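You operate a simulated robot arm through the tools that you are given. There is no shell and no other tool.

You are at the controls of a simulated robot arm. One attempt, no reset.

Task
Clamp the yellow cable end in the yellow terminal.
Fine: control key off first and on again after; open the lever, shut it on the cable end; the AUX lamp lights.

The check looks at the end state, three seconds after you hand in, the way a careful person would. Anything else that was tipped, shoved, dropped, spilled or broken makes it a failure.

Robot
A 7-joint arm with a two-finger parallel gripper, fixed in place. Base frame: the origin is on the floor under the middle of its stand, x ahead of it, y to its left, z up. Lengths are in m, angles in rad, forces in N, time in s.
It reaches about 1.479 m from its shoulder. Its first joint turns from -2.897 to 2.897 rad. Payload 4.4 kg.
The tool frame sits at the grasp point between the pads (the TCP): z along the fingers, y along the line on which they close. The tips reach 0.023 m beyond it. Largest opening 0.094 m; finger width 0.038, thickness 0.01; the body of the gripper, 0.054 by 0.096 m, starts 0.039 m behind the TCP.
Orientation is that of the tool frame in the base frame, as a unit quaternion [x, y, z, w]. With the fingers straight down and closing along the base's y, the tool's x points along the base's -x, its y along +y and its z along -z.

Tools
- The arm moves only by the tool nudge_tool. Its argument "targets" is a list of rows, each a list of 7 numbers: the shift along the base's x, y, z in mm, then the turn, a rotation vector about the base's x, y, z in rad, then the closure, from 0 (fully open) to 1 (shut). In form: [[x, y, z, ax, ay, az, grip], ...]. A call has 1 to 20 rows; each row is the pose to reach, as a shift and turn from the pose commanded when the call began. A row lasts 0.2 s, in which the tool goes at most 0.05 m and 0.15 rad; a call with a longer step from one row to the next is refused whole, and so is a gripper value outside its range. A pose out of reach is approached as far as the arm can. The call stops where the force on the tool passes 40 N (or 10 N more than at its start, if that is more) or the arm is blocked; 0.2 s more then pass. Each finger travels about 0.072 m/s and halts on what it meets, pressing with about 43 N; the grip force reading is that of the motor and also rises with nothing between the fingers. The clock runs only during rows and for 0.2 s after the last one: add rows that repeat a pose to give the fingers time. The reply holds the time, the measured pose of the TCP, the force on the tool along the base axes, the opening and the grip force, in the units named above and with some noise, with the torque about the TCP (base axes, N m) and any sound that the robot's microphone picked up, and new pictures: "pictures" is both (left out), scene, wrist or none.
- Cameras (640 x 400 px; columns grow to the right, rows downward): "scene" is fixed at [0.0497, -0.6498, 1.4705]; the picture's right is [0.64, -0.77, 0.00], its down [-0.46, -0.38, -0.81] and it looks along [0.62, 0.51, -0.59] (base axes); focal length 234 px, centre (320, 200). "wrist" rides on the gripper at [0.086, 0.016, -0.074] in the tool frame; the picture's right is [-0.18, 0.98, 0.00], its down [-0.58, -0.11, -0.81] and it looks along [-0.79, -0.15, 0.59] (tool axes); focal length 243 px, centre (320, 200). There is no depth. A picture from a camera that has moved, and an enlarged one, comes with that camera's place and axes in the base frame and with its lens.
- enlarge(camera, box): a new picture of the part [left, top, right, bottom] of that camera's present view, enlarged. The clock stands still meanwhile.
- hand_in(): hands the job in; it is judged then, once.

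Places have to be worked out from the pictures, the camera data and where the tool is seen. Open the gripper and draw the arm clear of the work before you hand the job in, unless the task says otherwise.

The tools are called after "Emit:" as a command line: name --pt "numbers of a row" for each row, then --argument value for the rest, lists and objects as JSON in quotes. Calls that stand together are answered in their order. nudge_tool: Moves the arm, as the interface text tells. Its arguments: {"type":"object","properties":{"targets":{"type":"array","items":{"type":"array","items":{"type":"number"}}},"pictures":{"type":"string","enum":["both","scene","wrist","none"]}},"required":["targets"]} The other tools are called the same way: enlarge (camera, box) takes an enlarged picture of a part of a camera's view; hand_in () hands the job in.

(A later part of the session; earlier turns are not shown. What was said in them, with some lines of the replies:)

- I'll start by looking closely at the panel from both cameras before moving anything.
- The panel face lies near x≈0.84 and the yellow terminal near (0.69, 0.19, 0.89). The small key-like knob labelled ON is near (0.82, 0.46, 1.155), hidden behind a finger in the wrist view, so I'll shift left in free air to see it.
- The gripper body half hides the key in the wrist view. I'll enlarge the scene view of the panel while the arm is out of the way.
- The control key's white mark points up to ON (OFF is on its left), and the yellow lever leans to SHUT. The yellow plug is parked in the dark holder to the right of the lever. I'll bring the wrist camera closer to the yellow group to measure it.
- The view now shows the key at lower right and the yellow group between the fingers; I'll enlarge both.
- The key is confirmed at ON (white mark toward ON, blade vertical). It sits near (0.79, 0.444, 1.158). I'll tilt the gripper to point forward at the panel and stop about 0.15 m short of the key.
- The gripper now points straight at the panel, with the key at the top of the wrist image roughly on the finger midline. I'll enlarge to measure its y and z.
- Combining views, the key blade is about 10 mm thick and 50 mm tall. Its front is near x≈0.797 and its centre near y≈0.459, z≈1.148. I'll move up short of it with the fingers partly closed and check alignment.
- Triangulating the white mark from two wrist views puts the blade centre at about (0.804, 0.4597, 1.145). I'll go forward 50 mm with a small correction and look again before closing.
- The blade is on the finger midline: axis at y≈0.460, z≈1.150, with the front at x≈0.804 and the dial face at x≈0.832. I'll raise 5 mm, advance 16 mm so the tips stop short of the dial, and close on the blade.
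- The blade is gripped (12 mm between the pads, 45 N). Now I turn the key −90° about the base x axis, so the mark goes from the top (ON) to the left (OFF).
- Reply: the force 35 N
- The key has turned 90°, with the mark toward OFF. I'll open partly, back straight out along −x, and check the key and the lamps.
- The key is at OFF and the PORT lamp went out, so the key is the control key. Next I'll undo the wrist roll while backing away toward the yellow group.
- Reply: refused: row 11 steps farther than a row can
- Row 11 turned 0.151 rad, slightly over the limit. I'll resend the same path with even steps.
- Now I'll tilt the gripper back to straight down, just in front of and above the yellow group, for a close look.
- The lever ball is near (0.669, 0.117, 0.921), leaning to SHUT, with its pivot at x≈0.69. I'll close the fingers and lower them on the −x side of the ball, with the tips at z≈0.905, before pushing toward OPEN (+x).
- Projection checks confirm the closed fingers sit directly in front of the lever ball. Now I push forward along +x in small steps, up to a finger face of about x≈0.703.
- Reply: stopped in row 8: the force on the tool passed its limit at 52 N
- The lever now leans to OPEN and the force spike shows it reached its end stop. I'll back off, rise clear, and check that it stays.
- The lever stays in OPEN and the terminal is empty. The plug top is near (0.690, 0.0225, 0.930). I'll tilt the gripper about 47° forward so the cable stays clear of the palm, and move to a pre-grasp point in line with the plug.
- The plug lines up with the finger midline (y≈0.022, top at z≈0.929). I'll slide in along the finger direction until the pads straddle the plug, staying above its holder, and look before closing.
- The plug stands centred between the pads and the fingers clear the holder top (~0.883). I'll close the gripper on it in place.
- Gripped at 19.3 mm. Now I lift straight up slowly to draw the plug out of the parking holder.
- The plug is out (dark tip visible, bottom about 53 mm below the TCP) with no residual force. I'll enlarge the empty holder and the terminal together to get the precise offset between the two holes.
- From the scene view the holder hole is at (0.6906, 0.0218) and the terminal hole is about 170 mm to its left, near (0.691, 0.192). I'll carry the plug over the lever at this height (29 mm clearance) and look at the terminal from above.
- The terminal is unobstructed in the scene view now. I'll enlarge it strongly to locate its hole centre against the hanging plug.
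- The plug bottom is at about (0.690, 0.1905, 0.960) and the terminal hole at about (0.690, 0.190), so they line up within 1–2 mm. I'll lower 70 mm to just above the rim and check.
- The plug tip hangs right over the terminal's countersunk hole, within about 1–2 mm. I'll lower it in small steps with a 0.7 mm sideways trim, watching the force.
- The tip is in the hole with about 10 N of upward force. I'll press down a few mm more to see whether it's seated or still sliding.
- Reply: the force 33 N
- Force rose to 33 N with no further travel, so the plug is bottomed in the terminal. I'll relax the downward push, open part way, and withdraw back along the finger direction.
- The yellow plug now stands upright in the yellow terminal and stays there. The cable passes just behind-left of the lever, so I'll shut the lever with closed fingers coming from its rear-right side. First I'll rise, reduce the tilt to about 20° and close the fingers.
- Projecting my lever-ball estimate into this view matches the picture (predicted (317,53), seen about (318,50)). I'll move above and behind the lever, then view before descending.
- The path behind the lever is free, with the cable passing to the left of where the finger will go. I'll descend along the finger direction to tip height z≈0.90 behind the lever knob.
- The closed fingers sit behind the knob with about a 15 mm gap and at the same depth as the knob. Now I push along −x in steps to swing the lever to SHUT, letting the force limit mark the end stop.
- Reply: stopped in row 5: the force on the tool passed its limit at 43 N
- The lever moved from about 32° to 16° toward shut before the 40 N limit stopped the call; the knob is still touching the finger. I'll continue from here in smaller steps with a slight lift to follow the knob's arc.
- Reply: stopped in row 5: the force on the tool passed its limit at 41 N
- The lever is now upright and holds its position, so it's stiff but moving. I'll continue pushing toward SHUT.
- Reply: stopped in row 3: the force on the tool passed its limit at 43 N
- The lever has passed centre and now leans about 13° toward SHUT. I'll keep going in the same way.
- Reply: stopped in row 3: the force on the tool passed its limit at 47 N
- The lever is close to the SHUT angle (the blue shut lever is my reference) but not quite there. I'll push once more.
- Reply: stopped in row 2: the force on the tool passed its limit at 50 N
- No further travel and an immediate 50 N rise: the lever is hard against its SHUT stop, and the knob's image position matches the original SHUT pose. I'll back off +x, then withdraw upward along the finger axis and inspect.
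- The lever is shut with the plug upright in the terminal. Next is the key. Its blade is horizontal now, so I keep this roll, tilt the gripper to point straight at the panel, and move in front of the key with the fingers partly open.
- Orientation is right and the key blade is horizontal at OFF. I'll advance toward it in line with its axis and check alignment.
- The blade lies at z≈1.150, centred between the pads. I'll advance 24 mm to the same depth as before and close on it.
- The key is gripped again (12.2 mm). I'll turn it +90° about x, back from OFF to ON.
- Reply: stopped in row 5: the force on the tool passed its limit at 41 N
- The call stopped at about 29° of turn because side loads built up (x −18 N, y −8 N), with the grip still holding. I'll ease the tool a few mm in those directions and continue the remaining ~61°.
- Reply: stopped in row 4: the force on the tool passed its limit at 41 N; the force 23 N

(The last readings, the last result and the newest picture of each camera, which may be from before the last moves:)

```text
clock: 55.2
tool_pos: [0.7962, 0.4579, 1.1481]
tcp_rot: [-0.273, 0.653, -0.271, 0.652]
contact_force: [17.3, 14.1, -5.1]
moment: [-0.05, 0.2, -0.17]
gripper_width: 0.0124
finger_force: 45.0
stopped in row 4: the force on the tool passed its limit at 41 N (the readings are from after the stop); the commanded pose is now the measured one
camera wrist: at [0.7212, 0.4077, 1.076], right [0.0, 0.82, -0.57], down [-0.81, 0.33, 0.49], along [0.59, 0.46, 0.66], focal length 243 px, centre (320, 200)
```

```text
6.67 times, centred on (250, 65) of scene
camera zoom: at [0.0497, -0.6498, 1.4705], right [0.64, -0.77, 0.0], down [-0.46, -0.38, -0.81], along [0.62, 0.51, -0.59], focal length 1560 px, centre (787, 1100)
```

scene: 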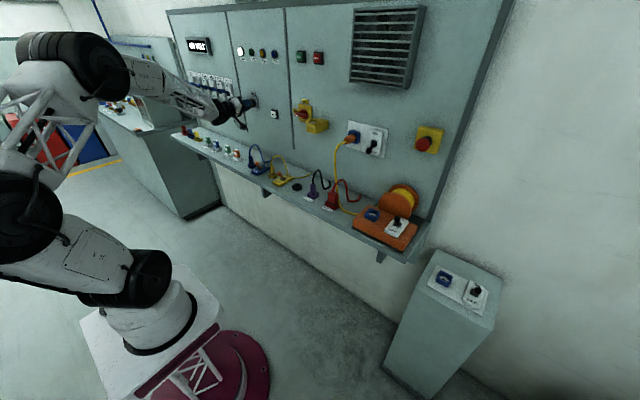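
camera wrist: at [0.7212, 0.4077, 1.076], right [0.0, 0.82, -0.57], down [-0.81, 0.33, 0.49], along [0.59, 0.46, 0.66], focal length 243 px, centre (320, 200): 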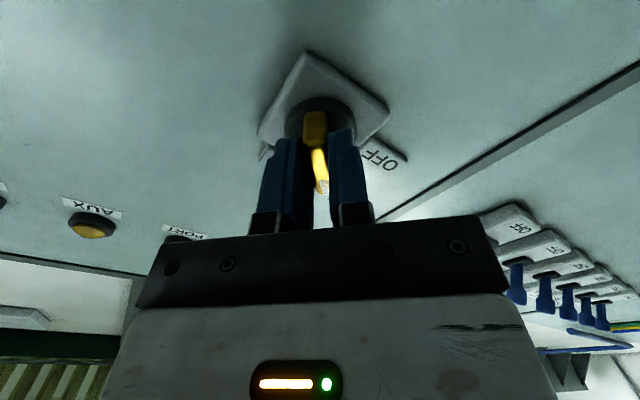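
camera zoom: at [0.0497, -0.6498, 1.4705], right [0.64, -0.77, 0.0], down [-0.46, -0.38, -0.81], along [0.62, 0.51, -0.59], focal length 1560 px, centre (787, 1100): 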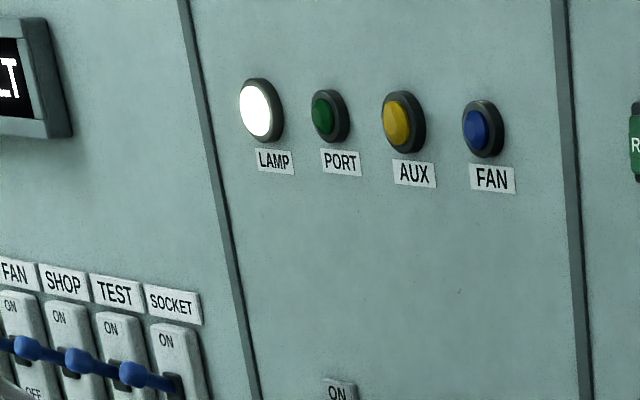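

Now the loads have the opposite sign (+17, +14 N), so my relief overshot. I'll shift back about 1.4 mm and read the forces before turning further.

Emit:
nudge_tool --pt "1.4 1 -0.3 0 0 0 1" --pt "1.4 1 -0.3 0 0 0 1" --pictures "none"

```text
clock: 55.8
tool_pos: [0.7962, 0.4579, 1.1492]
tcp_rot: [-0.272, 0.654, -0.271, 0.652]
contact_force: [-32.3, -19.0, -0.2]
moment: [0.03, -0.13, -0.41]
gripper_width: 0.0125
finger_force: 44.5
```

The coupling is stiff (~35 N/mm), so the neutral point is about 0.9 mm back in x and 0.6 mm back in y. I'll go there and turn in smaller increments, trimming by the force readings.

Emit:
nudge_tool --pt "-0.9 -0.57 0 0 0 0 1" --pt "-0.9 -0.57 0 0.08 0 0 1" --pt "-0.9 -0.57 0 0.16 0 0 1" --pt "-0.9 -0.57 0 0.16 0 0 1" --pictures "none"

```text
clock: 56.8
tool_pos: [0.7957, 0.4587, 1.1476]
tcp_rot: [-0.219, 0.673, -0.217, 0.672]
contact_force: [34.8, -0.1, 3.1]
moment: [0.02, -0.08, -0.16]
gripper_width: 0.0124
finger_force: 45.1
```

y is balanced now; x needs about +0.45 mm. I'll trim and continue another 0.16 rad.

Emit:
nudge_tool --pt "0.45 0 0 0 0 0 1" --pt "0.45 0 0 0.08 0 0 1" --pt "0.45 0 0 0.16 0 0 1" --pt "0.45 0 0 0.16 0 0 1" --pictures "none"

```text
clock: 57.8
tool_pos: [0.795, 0.4578, 1.1475]
tcp_rot: [-0.165, 0.688, -0.163, 0.687]
contact_force: [-20.9, 6.3, 1.6]
moment: [-0.01, 0.13, -0.19]
gripper_width: 0.0125
finger_force: 45.1
```

Progressing: about 27° remain. I'll trim x by −0.17 mm and continue.

Emit:
nudge_tool --pt "-0.17 0.1 0 0 0 0 1" --pt "-0.17 0.1 0 0.08 0 0 1" --pt "-0.17 0.1 0 0.16 0 0 1" --pt "-0.17 0.1 0 0.24 0 0 1" --pt "-0.17 0.1 0 0.24 0 0 1" --pictures "none"

```text
clock: 58.6
tool_pos: [0.7958, 0.4585, 1.1476]
tcp_rot: [-0.114, 0.698, -0.112, 0.698]
contact_force: [-18.1, 4.4, 0.4]
moment: [0.02, -0.42, -0.11]
gripper_width: 0.0123
finger_force: 44.8
stopped in row 4: the force on the tool passed its limit at 41 N (the readings are from after the stop); the commanded pose is now the measured one
```

About 18° remain. I'll trim again and continue in small turns.

Emit:
nudge_tool --pt "-0.25 0.1 0 0 0 0 1" --pt "-0.25 0.1 0 0.06 0 0 1" --pt "-0.25 0.1 0 0.12 0 0 1" --pt "-0.25 0.1 0 0.17 0 0 1" --pt "-0.25 0.1 0 0.17 0 0 1" --pictures "none"

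```text
clock: 59.8
tool_pos: [0.7956, 0.4581, 1.1461]
tcp_rot: [-0.057, 0.705, -0.053, 0.705]
contact_force: [-22.5, -4.9, -0.8]
moment: [0.03, -0.74, -0.27]
gripper_width: 0.0123
finger_force: 44.6
```

About 9° remain. I'll trim and finish the turn to vertical.

Emit:
nudge_tool --pt "-0.25 0 0 0 0 0 1" --pt "-0.25 0 0 0.06 0 0 1" --pt "-0.25 0 0 0.12 0 0 1" --pt "-0.25 0 0 0.16 0 0 1" --pt "-0.25 0 0 0.16 0 0 1" --pictures "both"

Emit:
enlarge --camera "scene" --box '[202, 75, 282, 125]'

Emit:
enlarge --camera "scene" --box '[202, 35, 298, 95]'

```text
clock: 61.0
tool_pos: [0.7946, 0.4593, 1.1473]
tcp_rot: [0.0, 0.707, 0.005, 0.707]
contact_force: [-12.3, 10.8, 6.1]
moment: [-0.4, -0.49, -0.14]
gripper_width: 0.0125
finger_force: 44.2
camera wrist: at [0.7213, 0.4762, 1.0611], right [0.0, 0.98, 0.19], down [-0.81, -0.12, 0.58], along [0.59, -0.15, 0.79], focal length 243 px, centre (320, 200)
```

scene: 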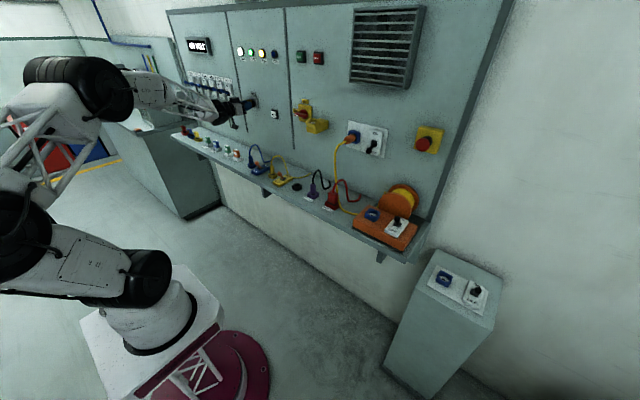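
wrist: 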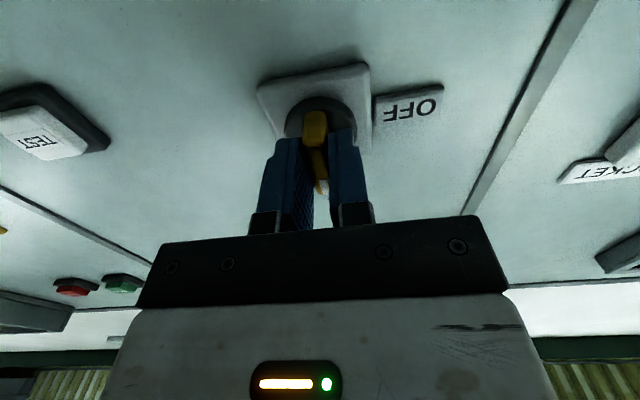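

```text
8.00 times, centred on (242, 100) of scene
camera zoom: at [0.0497, -0.6498, 1.4705], right [0.64, -0.77, 0.0], down [-0.46, -0.38, -0.81], along [0.62, 0.51, -0.59], focal length 1871 px, centre (944, 1000)
```

zoom: 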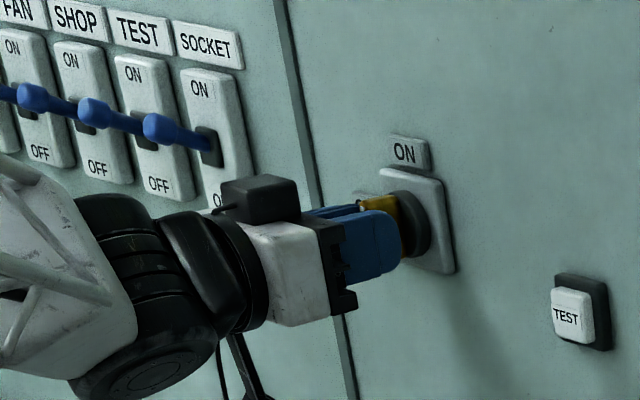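

```text
6.67 times, centred on (250, 65) of scene
camera zoom: at [0.0497, -0.6498, 1.4705], right [0.64, -0.77, 0.0], down [-0.46, -0.38, -0.81], along [0.62, 0.51, -0.59], focal length 1560 px, centre (787, 1100)
```

zoom: 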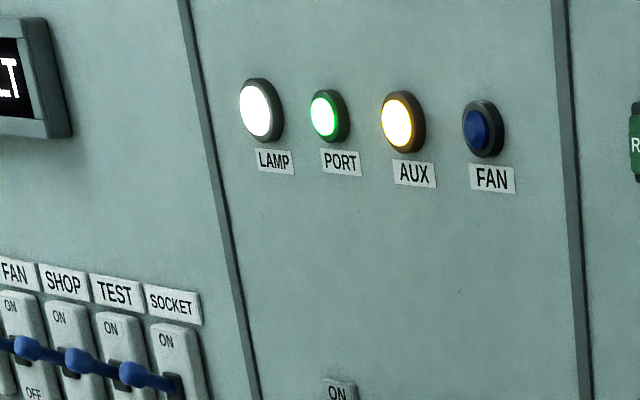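

The key is at ON, and the PORT and AUX lamps are lit. I'll open the gripper and back straight out.

Emit:
nudge_tool --pt "0 0 0 0 0 0 0.8" --pt "0 0 0 0 0 0 0.5" --pt "0 0 0 0 0 0 0.45" --pt "-25 0 0 0 0 0 0.45" --pt "-60 0 0 0 0 0 0.45" --pt "-100 0 0 0 0 0 0.4" --pt "-145 0 0 0 0 0 0.2" --pt "-190 0 0 0 0 0 0" --pt "-230 0 20 0 0 0 0" --pt "-270 0 40 0 0 0 0" --pt "-300 0 50 0 0 0 0" --pt "-300 0 50 0 0 0 0" --pictures "both"

Emit:
enlarge --camera "scene" --box '[218, 80, 282, 120]'

Emit:
enlarge --camera "scene" --box '[170, 25, 298, 105]'

Emit:
enlarge --camera "scene" --box '[246, 145, 310, 185]'

Emit:
enlarge --camera "scene" --box '[160, 110, 416, 270]'

```text
clock: 63.6
tool_pos: [0.4964, 0.458, 1.1996]
tcp_rot: [0.001, 0.707, 0.003, 0.707]
contact_force: [-0.3, 0.1, 0.3]
moment: [0.01, -0.03, -0.01]
gripper_width: 0.094
finger_force: 0.0
camera wrist: at [0.4217, 0.4741, 1.1136], right [0.0, 0.98, 0.19], down [-0.81, -0.12, 0.58], along [0.59, -0.15, 0.79], focal length 243 px, centre (320, 200)
```

scene: 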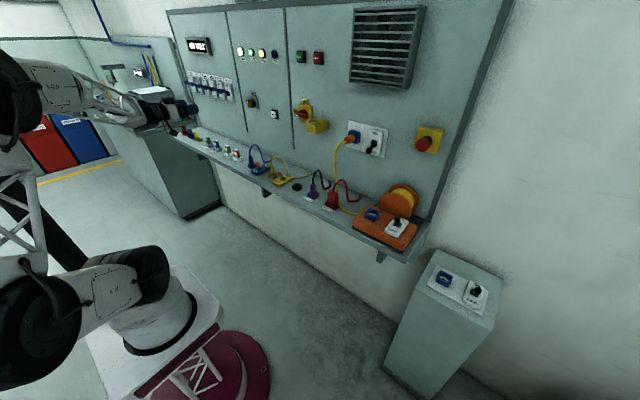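
wrist: 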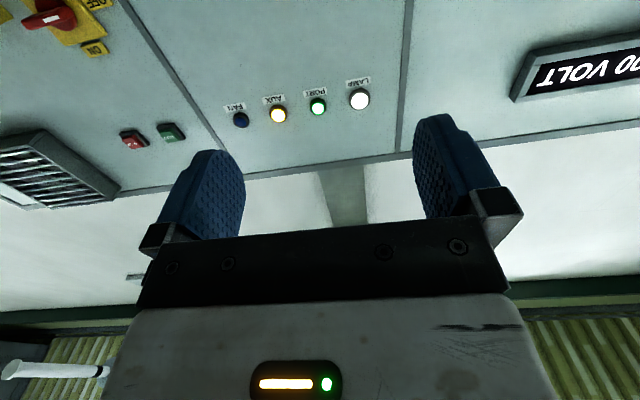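

```text
10.00 times, centred on (250, 100) of scene
camera zoom: at [0.0497, -0.6498, 1.4705], right [0.64, -0.77, 0.0], down [-0.46, -0.38, -0.81], along [0.62, 0.51, -0.59], focal length 2339 px, centre (1020, 1200)
```

zoom: 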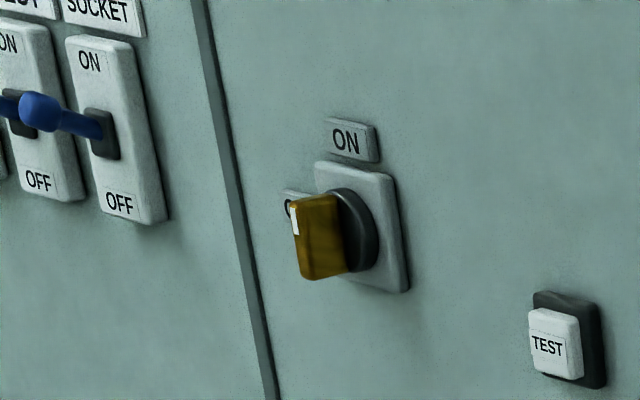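

```text
5.00 times, centred on (234, 65) of scene
camera zoom: at [0.0497, -0.6498, 1.4705], right [0.64, -0.77, 0.0], down [-0.46, -0.38, -0.81], along [0.62, 0.51, -0.59], focal length 1170 px, centre (750, 875)
```

zoom: 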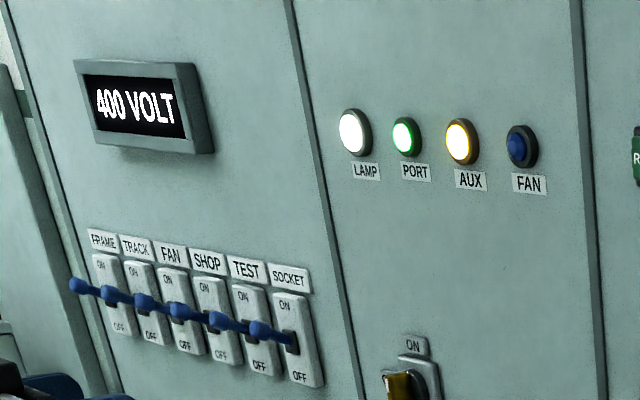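

```text
10.00 times, centred on (278, 165) of scene
camera zoom: at [0.0497, -0.6498, 1.4705], right [0.64, -0.77, 0.0], down [-0.46, -0.38, -0.81], along [0.62, 0.51, -0.59], focal length 2339 px, centre (740, 550)
```

zoom: 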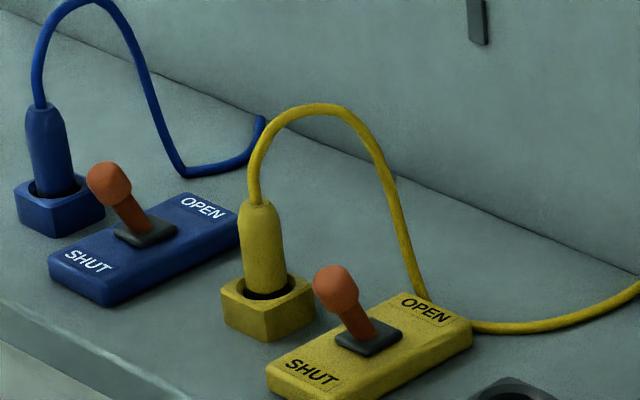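

```text
2.50 times, centred on (288, 190) of scene
camera zoom: at [0.0497, -0.6498, 1.4705], right [0.64, -0.77, 0.0], down [-0.46, -0.38, -0.81], along [0.62, 0.51, -0.59], focal length 585 px, centre (400, 225)
```

zoom: 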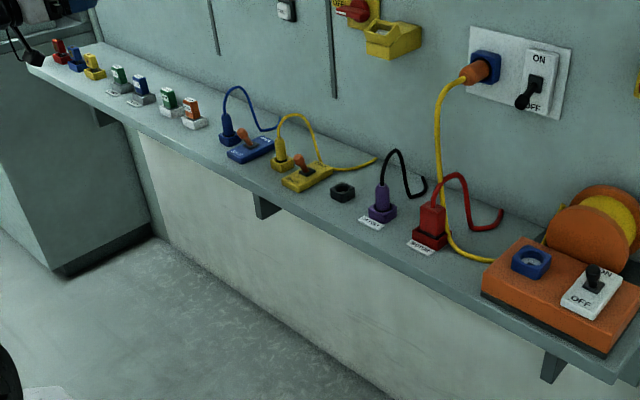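

The key is at ON, AUX is lit (PORT is back too), and the yellow plug is clamped in its terminal with the lever at SHUT. Everything else looks untouched, the gripper is open, and the arm is clear. Handing in.

Emit:
hand_in

```text
The job is handed in.
```

The yellow cable end is clamped in the yellow terminal and the AUX lamp is lit. I have handed the job in and have no verdict back yet.

- **Control key:** turned off first, and the PORT lamp went out. I turned it on again at the end, and PORT and AUX both lit.
- **Lever:** opened before the cable went in, then shut to its stop with the cable end in place. Shutting it took several pushes because it was stiff enough to reach the 40 N force limit.
- **Cable end:** moved from its dark parking holder to the terminal and pressed down until it bottomed. It stands upright there.

In the last pictures nothing else on the shelf or panel looked moved or changed. The gripper is open and the arm is drawn back from the work.
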